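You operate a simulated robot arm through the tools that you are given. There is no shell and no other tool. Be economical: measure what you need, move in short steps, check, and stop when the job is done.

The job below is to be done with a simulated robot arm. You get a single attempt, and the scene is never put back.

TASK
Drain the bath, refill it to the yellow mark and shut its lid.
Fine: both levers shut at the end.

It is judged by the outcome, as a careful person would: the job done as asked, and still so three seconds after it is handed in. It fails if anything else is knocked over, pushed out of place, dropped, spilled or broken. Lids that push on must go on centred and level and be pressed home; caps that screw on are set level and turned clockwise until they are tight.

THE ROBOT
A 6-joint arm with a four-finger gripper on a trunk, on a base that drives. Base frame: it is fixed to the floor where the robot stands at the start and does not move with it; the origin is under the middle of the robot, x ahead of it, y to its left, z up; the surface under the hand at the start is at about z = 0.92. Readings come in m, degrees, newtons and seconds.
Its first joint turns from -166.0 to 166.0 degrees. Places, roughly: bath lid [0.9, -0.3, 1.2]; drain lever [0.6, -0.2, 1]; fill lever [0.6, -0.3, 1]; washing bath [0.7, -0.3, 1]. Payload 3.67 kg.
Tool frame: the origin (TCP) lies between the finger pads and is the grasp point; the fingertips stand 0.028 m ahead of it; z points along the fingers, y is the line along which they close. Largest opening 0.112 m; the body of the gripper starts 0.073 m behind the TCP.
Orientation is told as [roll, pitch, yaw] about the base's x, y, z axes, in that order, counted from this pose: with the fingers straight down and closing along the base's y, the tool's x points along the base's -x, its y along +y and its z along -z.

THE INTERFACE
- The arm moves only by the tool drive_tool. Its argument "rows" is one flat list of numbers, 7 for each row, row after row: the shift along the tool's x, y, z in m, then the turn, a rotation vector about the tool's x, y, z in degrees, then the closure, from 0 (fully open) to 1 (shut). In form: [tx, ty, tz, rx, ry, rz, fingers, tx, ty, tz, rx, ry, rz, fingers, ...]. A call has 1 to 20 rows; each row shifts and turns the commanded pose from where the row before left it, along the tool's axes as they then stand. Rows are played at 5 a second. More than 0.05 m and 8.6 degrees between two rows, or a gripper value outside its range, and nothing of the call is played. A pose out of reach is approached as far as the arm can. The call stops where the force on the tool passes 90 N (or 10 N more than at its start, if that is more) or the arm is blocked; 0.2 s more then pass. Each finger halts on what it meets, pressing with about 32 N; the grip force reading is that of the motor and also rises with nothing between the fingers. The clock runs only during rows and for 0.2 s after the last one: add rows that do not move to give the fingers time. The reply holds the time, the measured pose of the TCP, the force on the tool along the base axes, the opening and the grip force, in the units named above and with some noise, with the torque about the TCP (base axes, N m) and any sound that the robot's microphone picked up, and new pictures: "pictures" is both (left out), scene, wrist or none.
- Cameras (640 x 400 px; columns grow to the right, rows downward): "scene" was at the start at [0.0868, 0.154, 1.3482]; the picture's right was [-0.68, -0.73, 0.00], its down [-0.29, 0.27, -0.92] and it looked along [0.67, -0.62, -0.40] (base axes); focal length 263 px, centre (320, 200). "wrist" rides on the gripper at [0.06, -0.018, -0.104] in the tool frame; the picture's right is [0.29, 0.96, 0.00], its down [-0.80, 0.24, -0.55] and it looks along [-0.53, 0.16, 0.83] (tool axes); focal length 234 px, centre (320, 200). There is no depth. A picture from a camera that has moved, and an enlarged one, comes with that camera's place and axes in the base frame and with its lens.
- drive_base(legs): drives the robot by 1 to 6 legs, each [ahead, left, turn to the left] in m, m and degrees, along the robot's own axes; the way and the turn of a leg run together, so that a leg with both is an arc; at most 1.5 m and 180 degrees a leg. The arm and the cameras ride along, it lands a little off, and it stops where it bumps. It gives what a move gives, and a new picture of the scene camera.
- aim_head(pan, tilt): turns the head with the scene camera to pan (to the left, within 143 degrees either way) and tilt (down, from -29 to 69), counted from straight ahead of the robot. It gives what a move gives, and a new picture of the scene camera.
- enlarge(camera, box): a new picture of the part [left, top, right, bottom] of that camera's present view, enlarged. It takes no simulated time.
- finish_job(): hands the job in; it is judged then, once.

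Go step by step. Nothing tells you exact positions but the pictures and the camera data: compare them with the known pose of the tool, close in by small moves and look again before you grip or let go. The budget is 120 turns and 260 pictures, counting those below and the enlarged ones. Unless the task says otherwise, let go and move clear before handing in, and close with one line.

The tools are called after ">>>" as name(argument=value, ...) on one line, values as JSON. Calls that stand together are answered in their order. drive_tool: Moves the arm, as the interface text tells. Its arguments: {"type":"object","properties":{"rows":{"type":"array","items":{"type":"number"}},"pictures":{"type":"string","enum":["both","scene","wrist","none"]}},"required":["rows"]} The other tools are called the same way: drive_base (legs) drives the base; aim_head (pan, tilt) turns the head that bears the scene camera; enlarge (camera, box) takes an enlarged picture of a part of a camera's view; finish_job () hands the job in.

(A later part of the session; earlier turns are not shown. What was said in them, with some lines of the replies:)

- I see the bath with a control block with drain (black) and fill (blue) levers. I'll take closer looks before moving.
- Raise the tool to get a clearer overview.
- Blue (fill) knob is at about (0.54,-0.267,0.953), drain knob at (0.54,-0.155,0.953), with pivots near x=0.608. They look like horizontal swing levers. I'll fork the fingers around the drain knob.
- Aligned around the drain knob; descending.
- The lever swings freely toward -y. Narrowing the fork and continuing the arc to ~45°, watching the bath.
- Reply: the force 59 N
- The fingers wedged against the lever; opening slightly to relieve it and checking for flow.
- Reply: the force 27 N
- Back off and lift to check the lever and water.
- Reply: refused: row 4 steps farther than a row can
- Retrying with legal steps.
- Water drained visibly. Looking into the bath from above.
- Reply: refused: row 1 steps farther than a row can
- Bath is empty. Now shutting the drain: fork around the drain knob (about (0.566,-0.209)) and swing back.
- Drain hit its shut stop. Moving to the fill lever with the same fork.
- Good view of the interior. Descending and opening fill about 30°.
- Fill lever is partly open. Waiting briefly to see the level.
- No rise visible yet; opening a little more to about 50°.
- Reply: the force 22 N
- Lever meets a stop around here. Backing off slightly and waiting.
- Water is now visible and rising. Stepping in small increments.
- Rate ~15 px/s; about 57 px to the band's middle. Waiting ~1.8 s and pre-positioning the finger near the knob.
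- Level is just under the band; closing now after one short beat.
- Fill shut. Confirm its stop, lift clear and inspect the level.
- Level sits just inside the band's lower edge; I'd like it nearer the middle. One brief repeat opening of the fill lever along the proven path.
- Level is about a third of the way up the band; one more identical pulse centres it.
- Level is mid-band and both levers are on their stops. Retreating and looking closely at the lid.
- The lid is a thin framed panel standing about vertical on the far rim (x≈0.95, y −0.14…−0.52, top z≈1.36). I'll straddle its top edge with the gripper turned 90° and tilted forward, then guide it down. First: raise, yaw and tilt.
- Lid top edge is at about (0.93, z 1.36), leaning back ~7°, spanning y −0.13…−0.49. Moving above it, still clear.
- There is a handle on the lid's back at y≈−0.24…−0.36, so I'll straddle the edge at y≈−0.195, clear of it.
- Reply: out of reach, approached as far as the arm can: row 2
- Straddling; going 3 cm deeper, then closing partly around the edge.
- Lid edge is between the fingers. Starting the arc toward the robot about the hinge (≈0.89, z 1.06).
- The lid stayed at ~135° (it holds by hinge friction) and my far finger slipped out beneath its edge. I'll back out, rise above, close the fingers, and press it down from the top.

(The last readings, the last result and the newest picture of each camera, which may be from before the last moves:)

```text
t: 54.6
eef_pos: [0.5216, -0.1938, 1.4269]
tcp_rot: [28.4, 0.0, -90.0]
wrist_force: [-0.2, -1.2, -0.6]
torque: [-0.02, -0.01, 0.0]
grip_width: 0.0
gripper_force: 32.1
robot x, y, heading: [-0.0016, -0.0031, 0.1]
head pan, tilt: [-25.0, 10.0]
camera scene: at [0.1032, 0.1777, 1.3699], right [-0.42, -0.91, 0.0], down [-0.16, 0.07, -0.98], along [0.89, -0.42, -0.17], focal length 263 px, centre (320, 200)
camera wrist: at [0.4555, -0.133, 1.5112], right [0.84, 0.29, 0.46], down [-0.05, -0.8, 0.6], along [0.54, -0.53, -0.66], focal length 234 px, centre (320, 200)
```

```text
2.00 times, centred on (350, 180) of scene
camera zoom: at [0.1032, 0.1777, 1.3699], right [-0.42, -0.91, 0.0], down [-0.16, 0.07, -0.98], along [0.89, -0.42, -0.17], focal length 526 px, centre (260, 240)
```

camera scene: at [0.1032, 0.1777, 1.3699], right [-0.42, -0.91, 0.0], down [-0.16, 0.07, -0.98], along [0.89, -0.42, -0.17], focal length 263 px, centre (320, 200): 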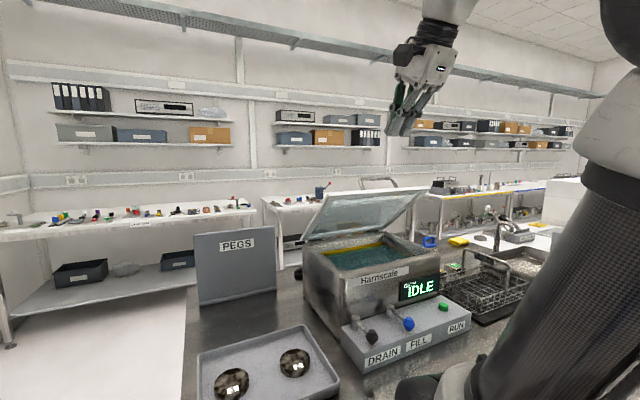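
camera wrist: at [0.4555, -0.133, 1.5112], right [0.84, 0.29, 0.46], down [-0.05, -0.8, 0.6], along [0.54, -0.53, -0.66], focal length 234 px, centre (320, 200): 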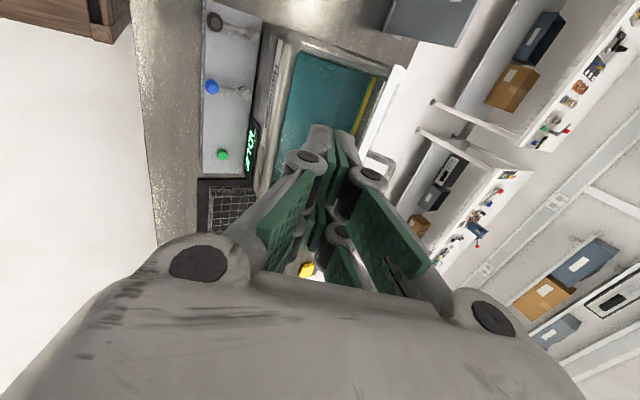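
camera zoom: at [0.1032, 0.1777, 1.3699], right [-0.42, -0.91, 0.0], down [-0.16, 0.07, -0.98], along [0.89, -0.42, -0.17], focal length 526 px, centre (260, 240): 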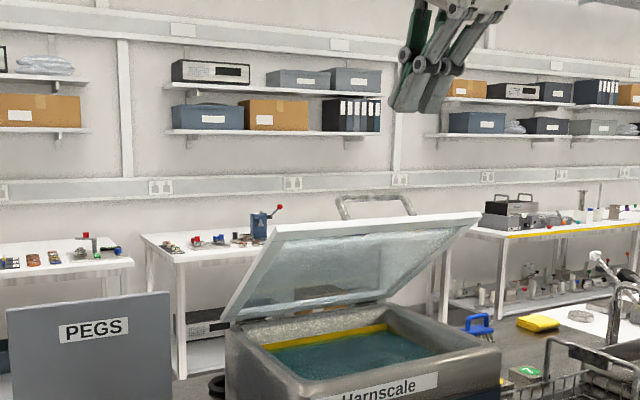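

Lid holds at ~135°. Moving the closed fingertips above its outer face at y≈−0.18, clear of the handle.

>>> drive_tool(rows=[0.005, 0.0361, 0.0195, 0, 0, 0, 1, 0.005, 0.0361, 0.0195, 0, 0, 0, 1, 0.005, 0.0361, 0.0195, 0, 0, 0, 1, 0, 0.0361, 0.0195, 0, 0, 0, 1, 0, 0.0361, 0.0195, 0, 0, 0, 1, 0, 0.0361, 0.0195, 0, 0, 0, 1, 0, -0.0159, 0.0293, 0, 0, 0, 1, 0, -0.0159, 0.0293, 0, 0, 0, 1, 0, -0.0159, 0.0293, 0, 0, 0, 1, 0, 0, 0, 0, 0, 0, 1])

>>> enlarge(camera="scene", box=[260, 80, 440, 280])

```text
t: 56.8
eef_pos: [0.7697, -0.1781, 1.3285]
tcp_rot: [28.5, 0.1, -90.0]
wrist_force: [-0.4, 0.1, 0.3]
torque: [-0.01, -0.04, 0.0]
grip_width: 0.0
gripper_force: 32.6
robot x, y, heading: [-0.0006, 0.001, -0.2]
head pan, tilt: [-25.0, 10.0]
camera scene: at [0.1033, 0.1777, 1.3699], right [-0.42, -0.91, 0.0], down [-0.16, 0.07, -0.98], along [0.89, -0.42, -0.17], focal length 263 px, centre (320, 200)
camera wrist: at [0.7026, -0.1171, 1.4114], right [0.84, 0.29, 0.46], down [-0.05, -0.8, 0.6], along [0.54, -0.53, -0.66], focal length 234 px, centre (320, 200)
```

scene: 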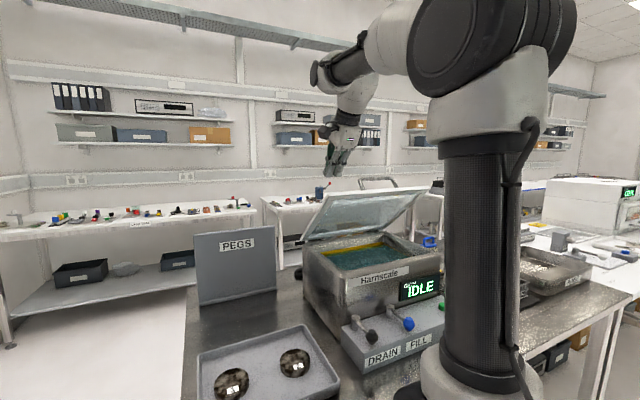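
wrist: 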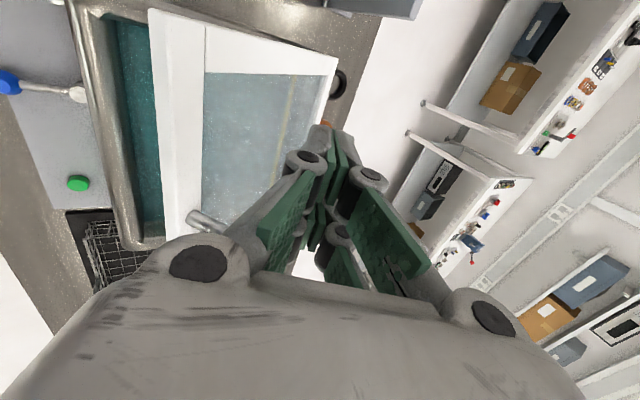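

```text
2.00 times, centred on (350, 180) of scene
camera zoom: at [0.1033, 0.1777, 1.3699], right [-0.42, -0.91, 0.0], down [-0.16, 0.07, -0.98], along [0.89, -0.42, -0.17], focal length 526 px, centre (260, 240)
```

zoom: 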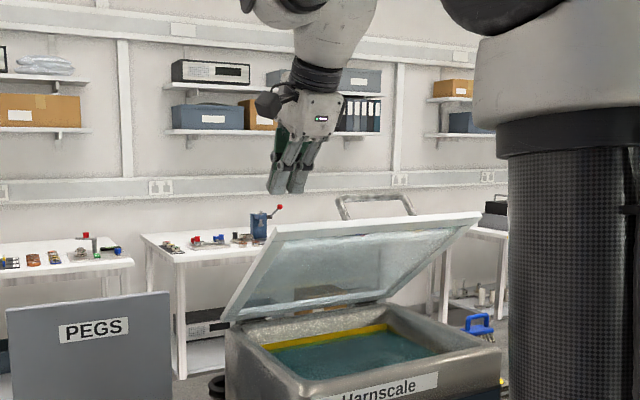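

Shift onto the side frame (y≈−0.15) and begin the pressing arc.

>>> drive_tool(rows=[0.027, 0, 0, 0, 0, 0, 1, 0, -0.0233, -0.0008, 0, 0, 0, 1, 0, -0.0233, 0.0012, 0, 0, 0, 1, 0, -0.0231, 0.0032, 0, 0, 0, 1, 0, 0, 0, 0, 0, 0, 1])

>>> enlarge(camera="scene", box=[260, 80, 440, 280])

```text
t: 58.0
eef_pos: [0.7089, -0.1523, 1.2917]
tcp_rot: [28.5, 0.0, -90.1]
wrist_force: [0.6, -0.3, 0.6]
torque: [0.0, -0.02, 0.02]
grip_width: 0.0
gripper_force: 32.1
robot x, y, heading: [0.0017, -0.003, -0.2]
head pan, tilt: [-25.0, 10.0]
camera scene: at [0.1033, 0.1777, 1.3699], right [-0.42, -0.91, 0.0], down [-0.16, 0.07, -0.98], along [0.89, -0.42, -0.17], focal length 263 px, centre (320, 200)
camera wrist: at [0.6425, -0.091, 1.3753], right [0.84, 0.29, 0.46], down [-0.05, -0.8, 0.6], along [0.54, -0.53, -0.66], focal length 234 px, centre (320, 200)
```

scene: 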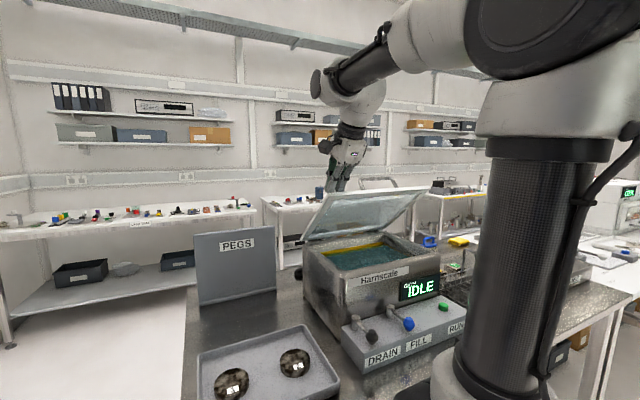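
wrist: 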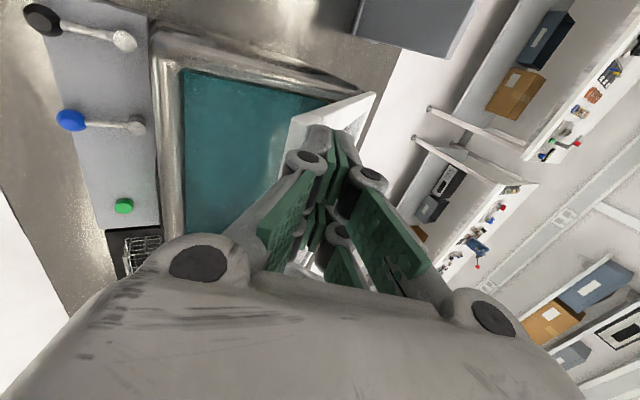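

```text
2.00 times, centred on (350, 180) of scene
camera zoom: at [0.1033, 0.1777, 1.3699], right [-0.42, -0.91, 0.0], down [-0.16, 0.07, -0.98], along [0.89, -0.42, -0.17], focal length 526 px, centre (260, 240)
```

zoom: 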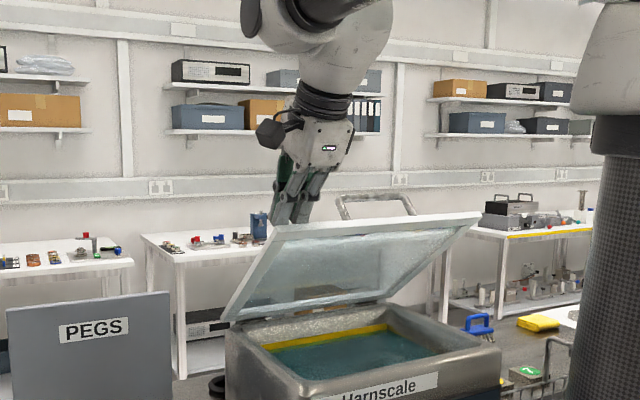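

>>> drive_tool(rows=[0, -0.0227, 0.0052, 0, 0, 0, 1, 0, -0.0222, 0.0072, 0, 0, 0, 1, 0, -0.0214, 0.0091, 0, 0, 0, 1, 0, 0, 0, 0, 0, 0, 1])

>>> enlarge(camera="scene", box=[260, 80, 440, 280])

```text
t: 59.0
eef_pos: [0.662, -0.1526, 1.2413]
tcp_rot: [28.6, 0.0, -90.1]
wrist_force: [-0.7, 0.5, -0.5]
torque: [0.0, -0.01, 0.02]
grip_width: 0.0001
gripper_force: 32.1
robot x, y, heading: [0.0023, 0.0005, 0.1]
head pan, tilt: [-25.0, 10.0]
camera scene: at [0.1033, 0.1777, 1.3699], right [-0.42, -0.91, 0.0], down [-0.16, 0.07, -0.98], along [0.89, -0.42, -0.17], focal length 263 px, centre (320, 200)
camera wrist: at [0.5946, -0.0912, 1.3249], right [0.84, 0.29, 0.46], down [-0.05, -0.8, 0.6], along [0.54, -0.53, -0.66], focal length 234 px, centre (320, 200)
```

scene: 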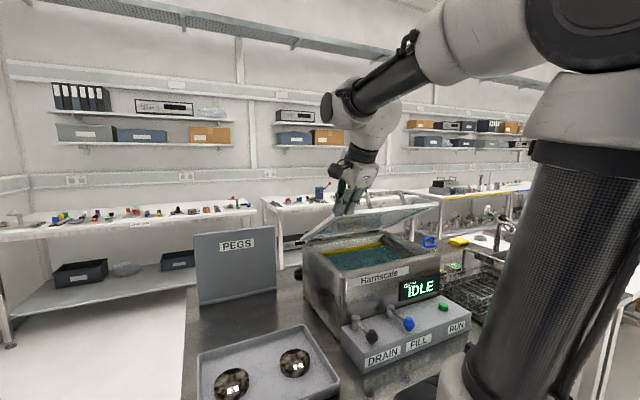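
wrist: 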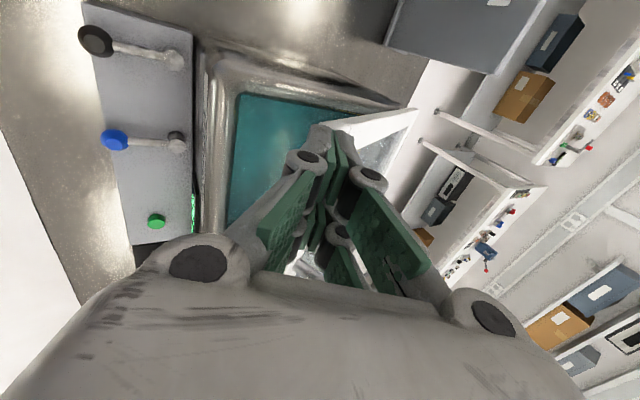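

```text
2.00 times, centred on (350, 180) of scene
camera zoom: at [0.1033, 0.1777, 1.3699], right [-0.42, -0.91, 0.0], down [-0.16, 0.07, -0.98], along [0.89, -0.42, -0.17], focal length 526 px, centre (260, 240)
```

zoom: 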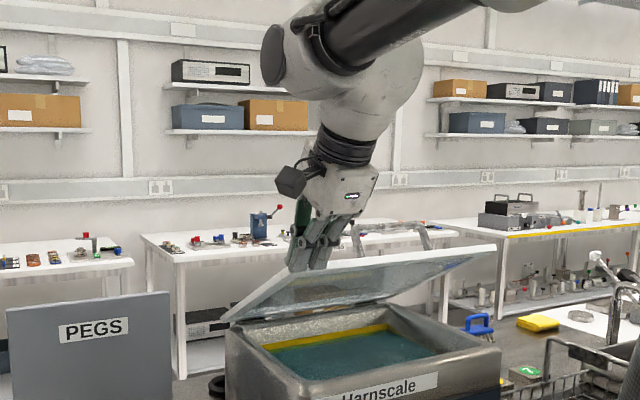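

Lid follows easily. Continuing down.

>>> drive_tool(rows=[0, -0.0212, 0.018, 0, 0, 0, 1, 0, -0.0197, 0.0195, 0, 0, 0, 1, 0, -0.0188, 0.0188, 0, 0, 0, 1, 0, 0, 0, 0, 0, 0, 1])

>>> enlarge(camera="scene", box=[260, 100, 440, 300])

```text
t: 60.0
eef_pos: [0.6318, -0.1522, 1.1636]
tcp_rot: [28.1, 0.1, -90.1]
wrist_force: [-44.4, -4.1, 5.7]
torque: [-0.14, 0.98, -0.47]
grip_width: 0.0
gripper_force: 32.4
robot x, y, heading: [0.0001, 0.0002, -0.1]
head pan, tilt: [-25.0, 10.0]
camera scene: at [0.1009, 0.1775, 1.3701], right [-0.42, -0.91, 0.0], down [-0.16, 0.07, -0.99], along [0.89, -0.42, -0.17], focal length 263 px, centre (320, 200)
camera wrist: at [0.5657, -0.0908, 1.2468], right [0.84, 0.29, 0.45], down [-0.05, -0.8, 0.6], along [0.53, -0.53, -0.66], focal length 234 px, centre (320, 200)
```

scene: 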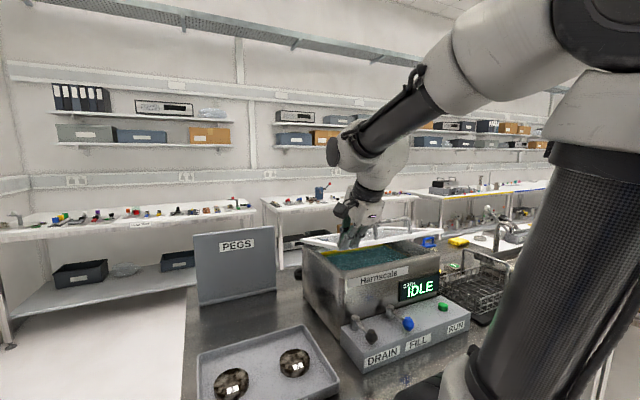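
wrist: 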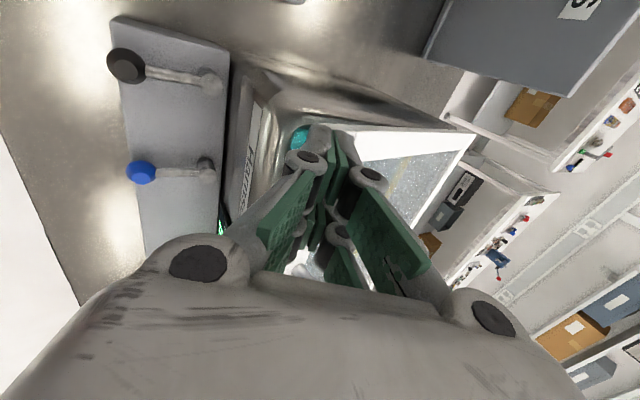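

```text
2.00 times, centred on (350, 200) of scene
camera zoom: at [0.1009, 0.1775, 1.3701], right [-0.42, -0.91, 0.0], down [-0.16, 0.07, -0.99], along [0.89, -0.42, -0.17], focal length 526 px, centre (260, 200)
```

zoom: 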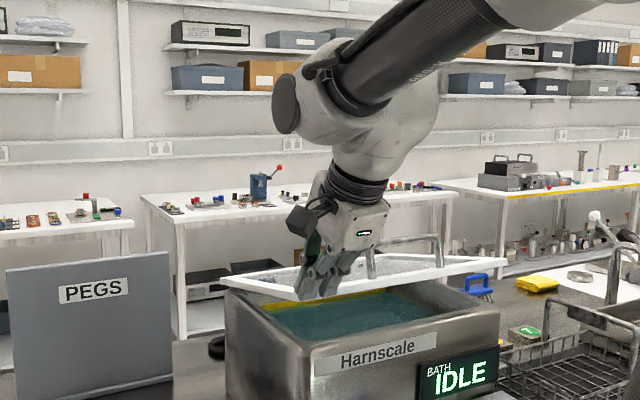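

The fingertip slipped just over the lid's front edge. Backing off and going up to re-place it further in.

>>> drive_tool(rows=[0, -0.0263, -0.0143, 0, 0, 0, 1, 0, 0.0215, -0.0395, 0, 0, 0, 1, 0, 0.0215, -0.0395, 0, 0, 0, 1, 0, 0.0048, -0.0088, 0, 0, 0, 1, 0, 0, 0, 0, 0, 0, 1])

>>> enlarge(camera="scene", box=[260, 130, 440, 300])

```text
t: 61.2
eef_pos: [0.6058, -0.1501, 1.2642]
tcp_rot: [28.5, 0.0, -89.9]
wrist_force: [-0.4, -0.5, -0.2]
torque: [0.04, -0.02, 0.01]
grip_width: 0.0
gripper_force: 32.5
robot x, y, heading: [-0.0043, 0.004, 0.1]
head pan, tilt: [-25.0, 10.0]
camera scene: at [0.1032, 0.1777, 1.3699], right [-0.42, -0.91, 0.0], down [-0.16, 0.07, -0.98], along [0.89, -0.42, -0.17], focal length 263 px, centre (320, 200)
camera wrist: at [0.5389, -0.0907, 1.347], right [0.84, 0.29, 0.46], down [-0.05, -0.8, 0.6], along [0.54, -0.53, -0.66], focal length 234 px, centre (320, 200)
```

scene: 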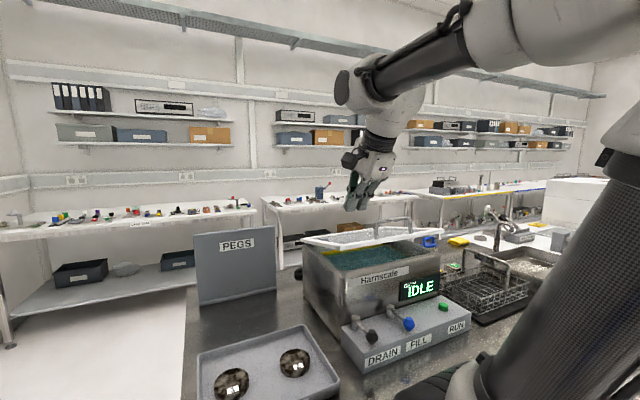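
wrist: 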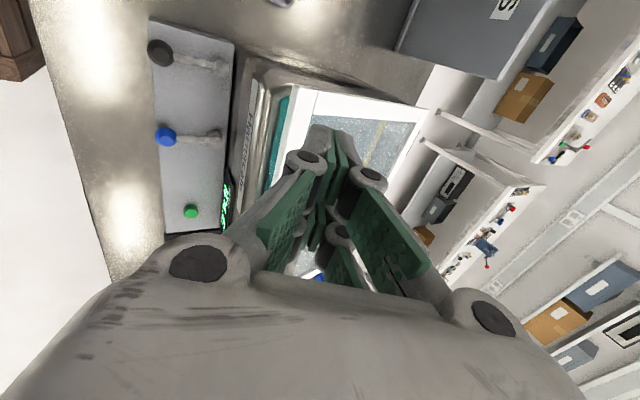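

```text
2.35 times, centred on (350, 215) of scene
camera zoom: at [0.1032, 0.1777, 1.3699], right [-0.42, -0.91, 0.0], down [-0.16, 0.07, -0.98], along [0.89, -0.42, -0.17], focal length 618 px, centre (249, 165)
```

zoom: 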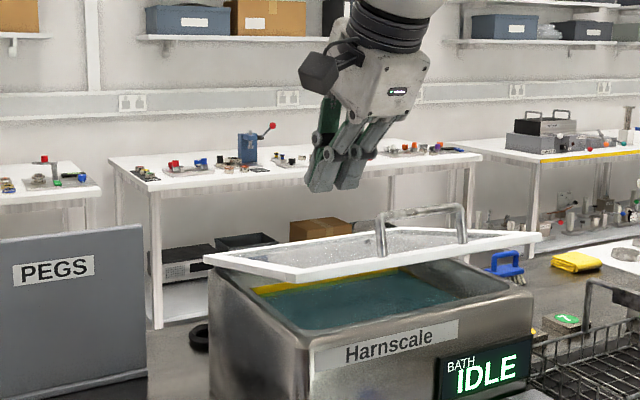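

Lid now sits at ~165° and holds. Its front edge is at x≈0.63, z≈1.148. Pressing on the side frame at x≈0.70.

>>> drive_tool(rows=[0, 0.0356, 0.0194, 0, 0, 0, 1, 0, 0.0355, 0.0193, 0, 0, 0, 1, 0, -0.0189, 0.0347, 0, 0, 0, 1, 0, -0.0189, 0.0347, 0, 0, 0, 1, 0, -0.0096, 0.0176, 0, 0, 0, 1, 0, -0.0096, 0.0176, 0, 0, 0, 1, 0, 0, 0, 0, 0, 0, 1])

>>> enlarge(camera="scene", box=[260, 130, 440, 300])

```text
t: 62.8
eef_pos: [0.6859, -0.1535, 1.1443]
tcp_rot: [28.5, -0.1, -90.0]
wrist_force: [-0.1, 0.5, -0.2]
torque: [-0.03, 0.0, 0.0]
grip_width: 0.0
gripper_force: 32.3
robot x, y, heading: [-0.0036, -0.0011, 0.1]
head pan, tilt: [-25.0, 10.0]
camera scene: at [0.1033, 0.1777, 1.3699], right [-0.42, -0.91, 0.0], down [-0.16, 0.07, -0.98], along [0.89, -0.42, -0.17], focal length 263 px, centre (320, 200)
camera wrist: at [0.6199, -0.0913, 1.2277], right [0.84, 0.29, 0.46], down [-0.05, -0.8, 0.6], along [0.54, -0.53, -0.66], focal length 234 px, centre (320, 200)
```

scene: 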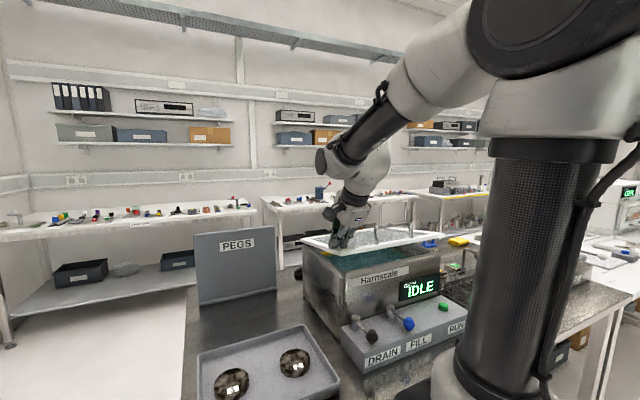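
wrist: 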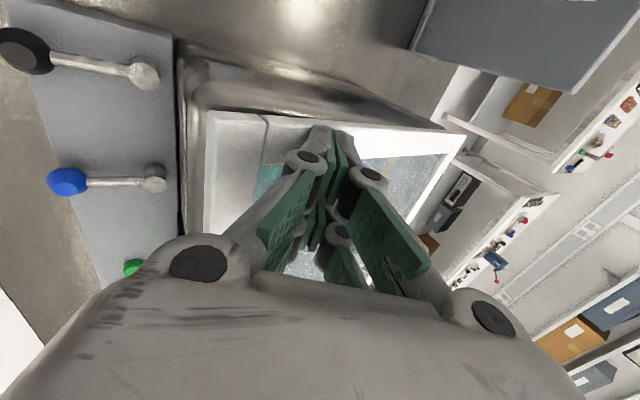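

```text
2.35 times, centred on (350, 215) of scene
camera zoom: at [0.1033, 0.1777, 1.3699], right [-0.42, -0.91, 0.0], down [-0.16, 0.07, -0.98], along [0.89, -0.42, -0.17], focal length 618 px, centre (249, 165)
```

zoom: 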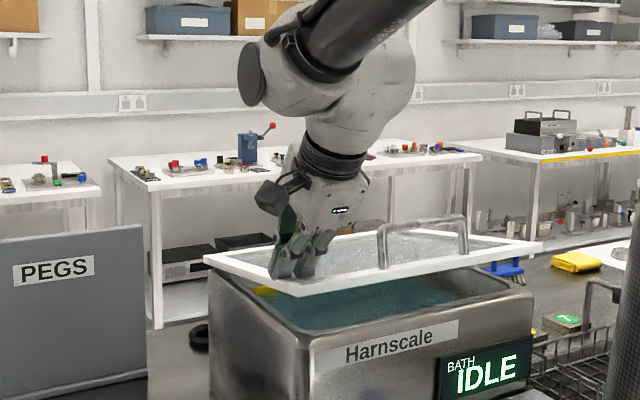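

Lid is following down with little force. Pressing further in small steps until it seats.

>>> drive_tool(rows=[0, -0.0072, 0.0132, 0, 0, 0, 1, 0, -0.0072, 0.0132, 0, 0, 0, 1, 0, -0.0048, 0.0088, 0, 0, 0, 1, 0, 0, 0, 0, 0, 0, 1])

>>> enlarge(camera="scene", box=[260, 130, 440, 300])

```text
t: 63.8
eef_pos: [0.6863, -0.1513, 1.1045]
tcp_rot: [28.5, 0.0, -90.0]
wrist_force: [-0.5, -0.2, 1.6]
torque: [-0.05, -0.02, -0.04]
grip_width: 0.0
gripper_force: 32.1
robot x, y, heading: [-0.0012, -0.0001, -0.2]
head pan, tilt: [-25.0, 10.0]
camera scene: at [0.1032, 0.1777, 1.3699], right [-0.42, -0.91, 0.0], down [-0.16, 0.07, -0.98], along [0.89, -0.42, -0.17], focal length 263 px, centre (320, 200)
camera wrist: at [0.6192, -0.0905, 1.1872], right [0.84, 0.29, 0.46], down [-0.05, -0.8, 0.6], along [0.54, -0.53, -0.66], focal length 234 px, centre (320, 200)
```

scene: 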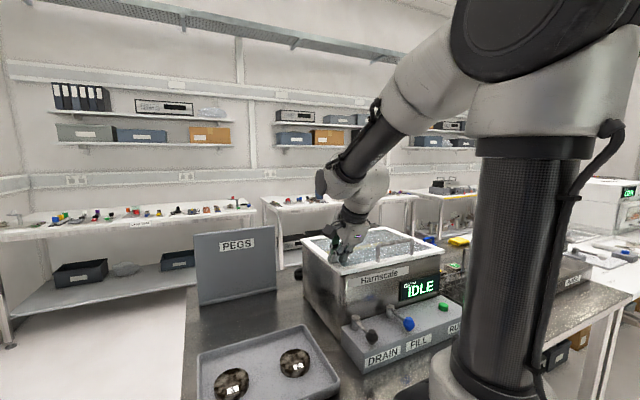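
wrist: 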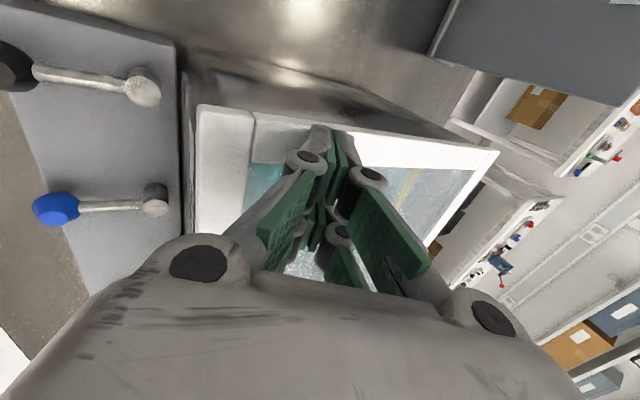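

```text
2.35 times, centred on (350, 215) of scene
camera zoom: at [0.1032, 0.1777, 1.3699], right [-0.42, -0.91, 0.0], down [-0.16, 0.07, -0.98], along [0.89, -0.42, -0.17], focal length 618 px, centre (249, 165)
```

zoom: 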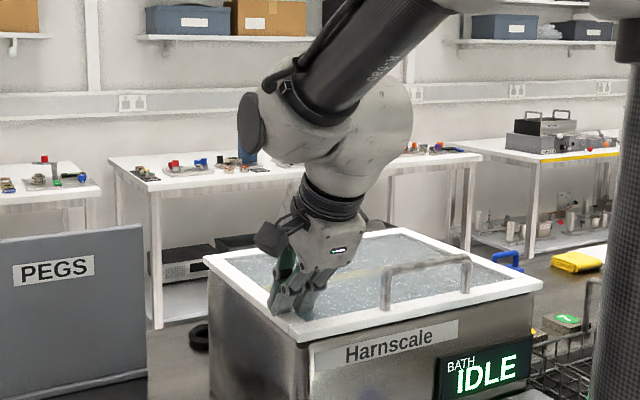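

Lid is nearly seated. A few millimetres more until firm contact.

>>> drive_tool(rows=[0, -0.0024, 0.0044, 0, 0, 0, 1, 0, -0.0024, 0.0044, 0, 0, 0, 1, 0, -0.0019, 0.0035, 0, 0, 0, 1, 0, 0, 0, 0, 0, 0, 1], pictures="none")

>>> enlarge(camera="scene", box=[280, 200, 460, 310])

```text
t: 64.5
eef_pos: [0.6889, -0.1515, 1.1039]
tcp_rot: [29.9, -0.3, -89.9]
wrist_force: [-7.1, 1.7, 30.3]
torque: [0.2, 0.05, -0.01]
grip_width: 0.0
gripper_force: 32.7
robot x, y, heading: [0.0016, -0.0008, 0.2]
head pan, tilt: [-25.0, 10.0]
stopped in row 3: the force on the tool passed its limit at 100 N (the readings are from after the stop); the commanded pose is now the measured one
```

```text
3.56 times, centred on (370, 255) of scene
camera zoom: at [0.1016, 0.1779, 1.37], right [-0.42, -0.91, 0.0], down [-0.16, 0.07, -0.98], along [0.89, -0.42, -0.17], focal length 934 px, centre (142, 4)
```

zoom: 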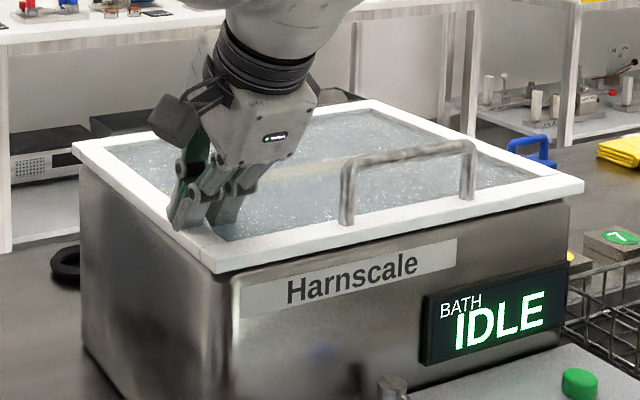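

Lid is fully seated and level. Withdrawing straight up and back, then a final check.

>>> drive_tool(rows=[0, 0.014, -0.0263, 0, 0, 0, 1, 0, 0.0215, -0.039, 0, 0, 0, 1, 0, 0.0215, -0.039, 0, 0, 0, 1, 0, 0.0215, -0.039, 0, 0, 0, 1, 0, 0.0215, -0.039, 0, 0, 0, 1, 0, -0.035, -0.019, 0, 0, 0, 1, 0, -0.035, -0.019, 0, 0, 0, 1, 0, -0.035, -0.019, 0, 0, 0, 1, 0, 0, 0, 0, 0, 0, 1])

>>> enlarge(camera="scene", box=[280, 200, 480, 380])

```text
t: 66.5
eef_pos: [0.5661, -0.1515, 1.3052]
tcp_rot: [29.4, -0.1, -90.0]
wrist_force: [-0.8, 0.2, 0.0]
torque: [-0.02, 0.03, -0.02]
grip_width: 0.0
gripper_force: 31.9
robot x, y, heading: [-0.0009, 0.0008, -0.1]
head pan, tilt: [-25.0, 10.0]
camera scene: at [0.1031, 0.1777, 1.3699], right [-0.42, -0.91, 0.0], down [-0.16, 0.07, -0.98], along [0.89, -0.42, -0.17], focal length 263 px, centre (320, 200)
camera wrist: at [0.4992, -0.0905, 1.3877], right [0.83, 0.29, 0.47], down [-0.06, -0.8, 0.6], along [0.55, -0.53, -0.65], focal length 234 px, centre (320, 200)
```

scene: 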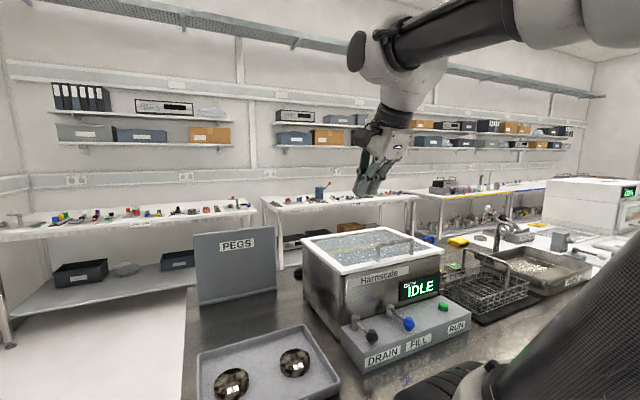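
wrist: 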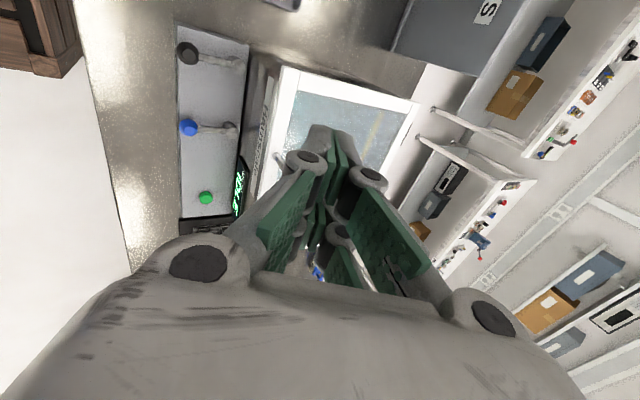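

```text
2.22 times, centred on (380, 290) of scene
camera zoom: at [0.1031, 0.1777, 1.3699], right [-0.42, -0.91, 0.0], down [-0.16, 0.07, -0.98], along [0.89, -0.42, -0.17], focal length 584 px, centre (187, 0)
```

zoom: 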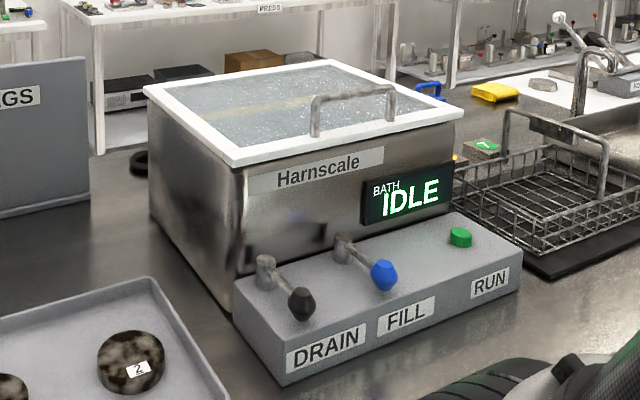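

The lid is shut flat, both levers are at their shut stops, the water is at the yellow mark, and the hand is clear.

>>> finish_job()

```text
The job is handed in.
```

I drained the bath, refilled it to about the middle of the yellow band, shut both levers against their stops, and pressed the lid closed and level.
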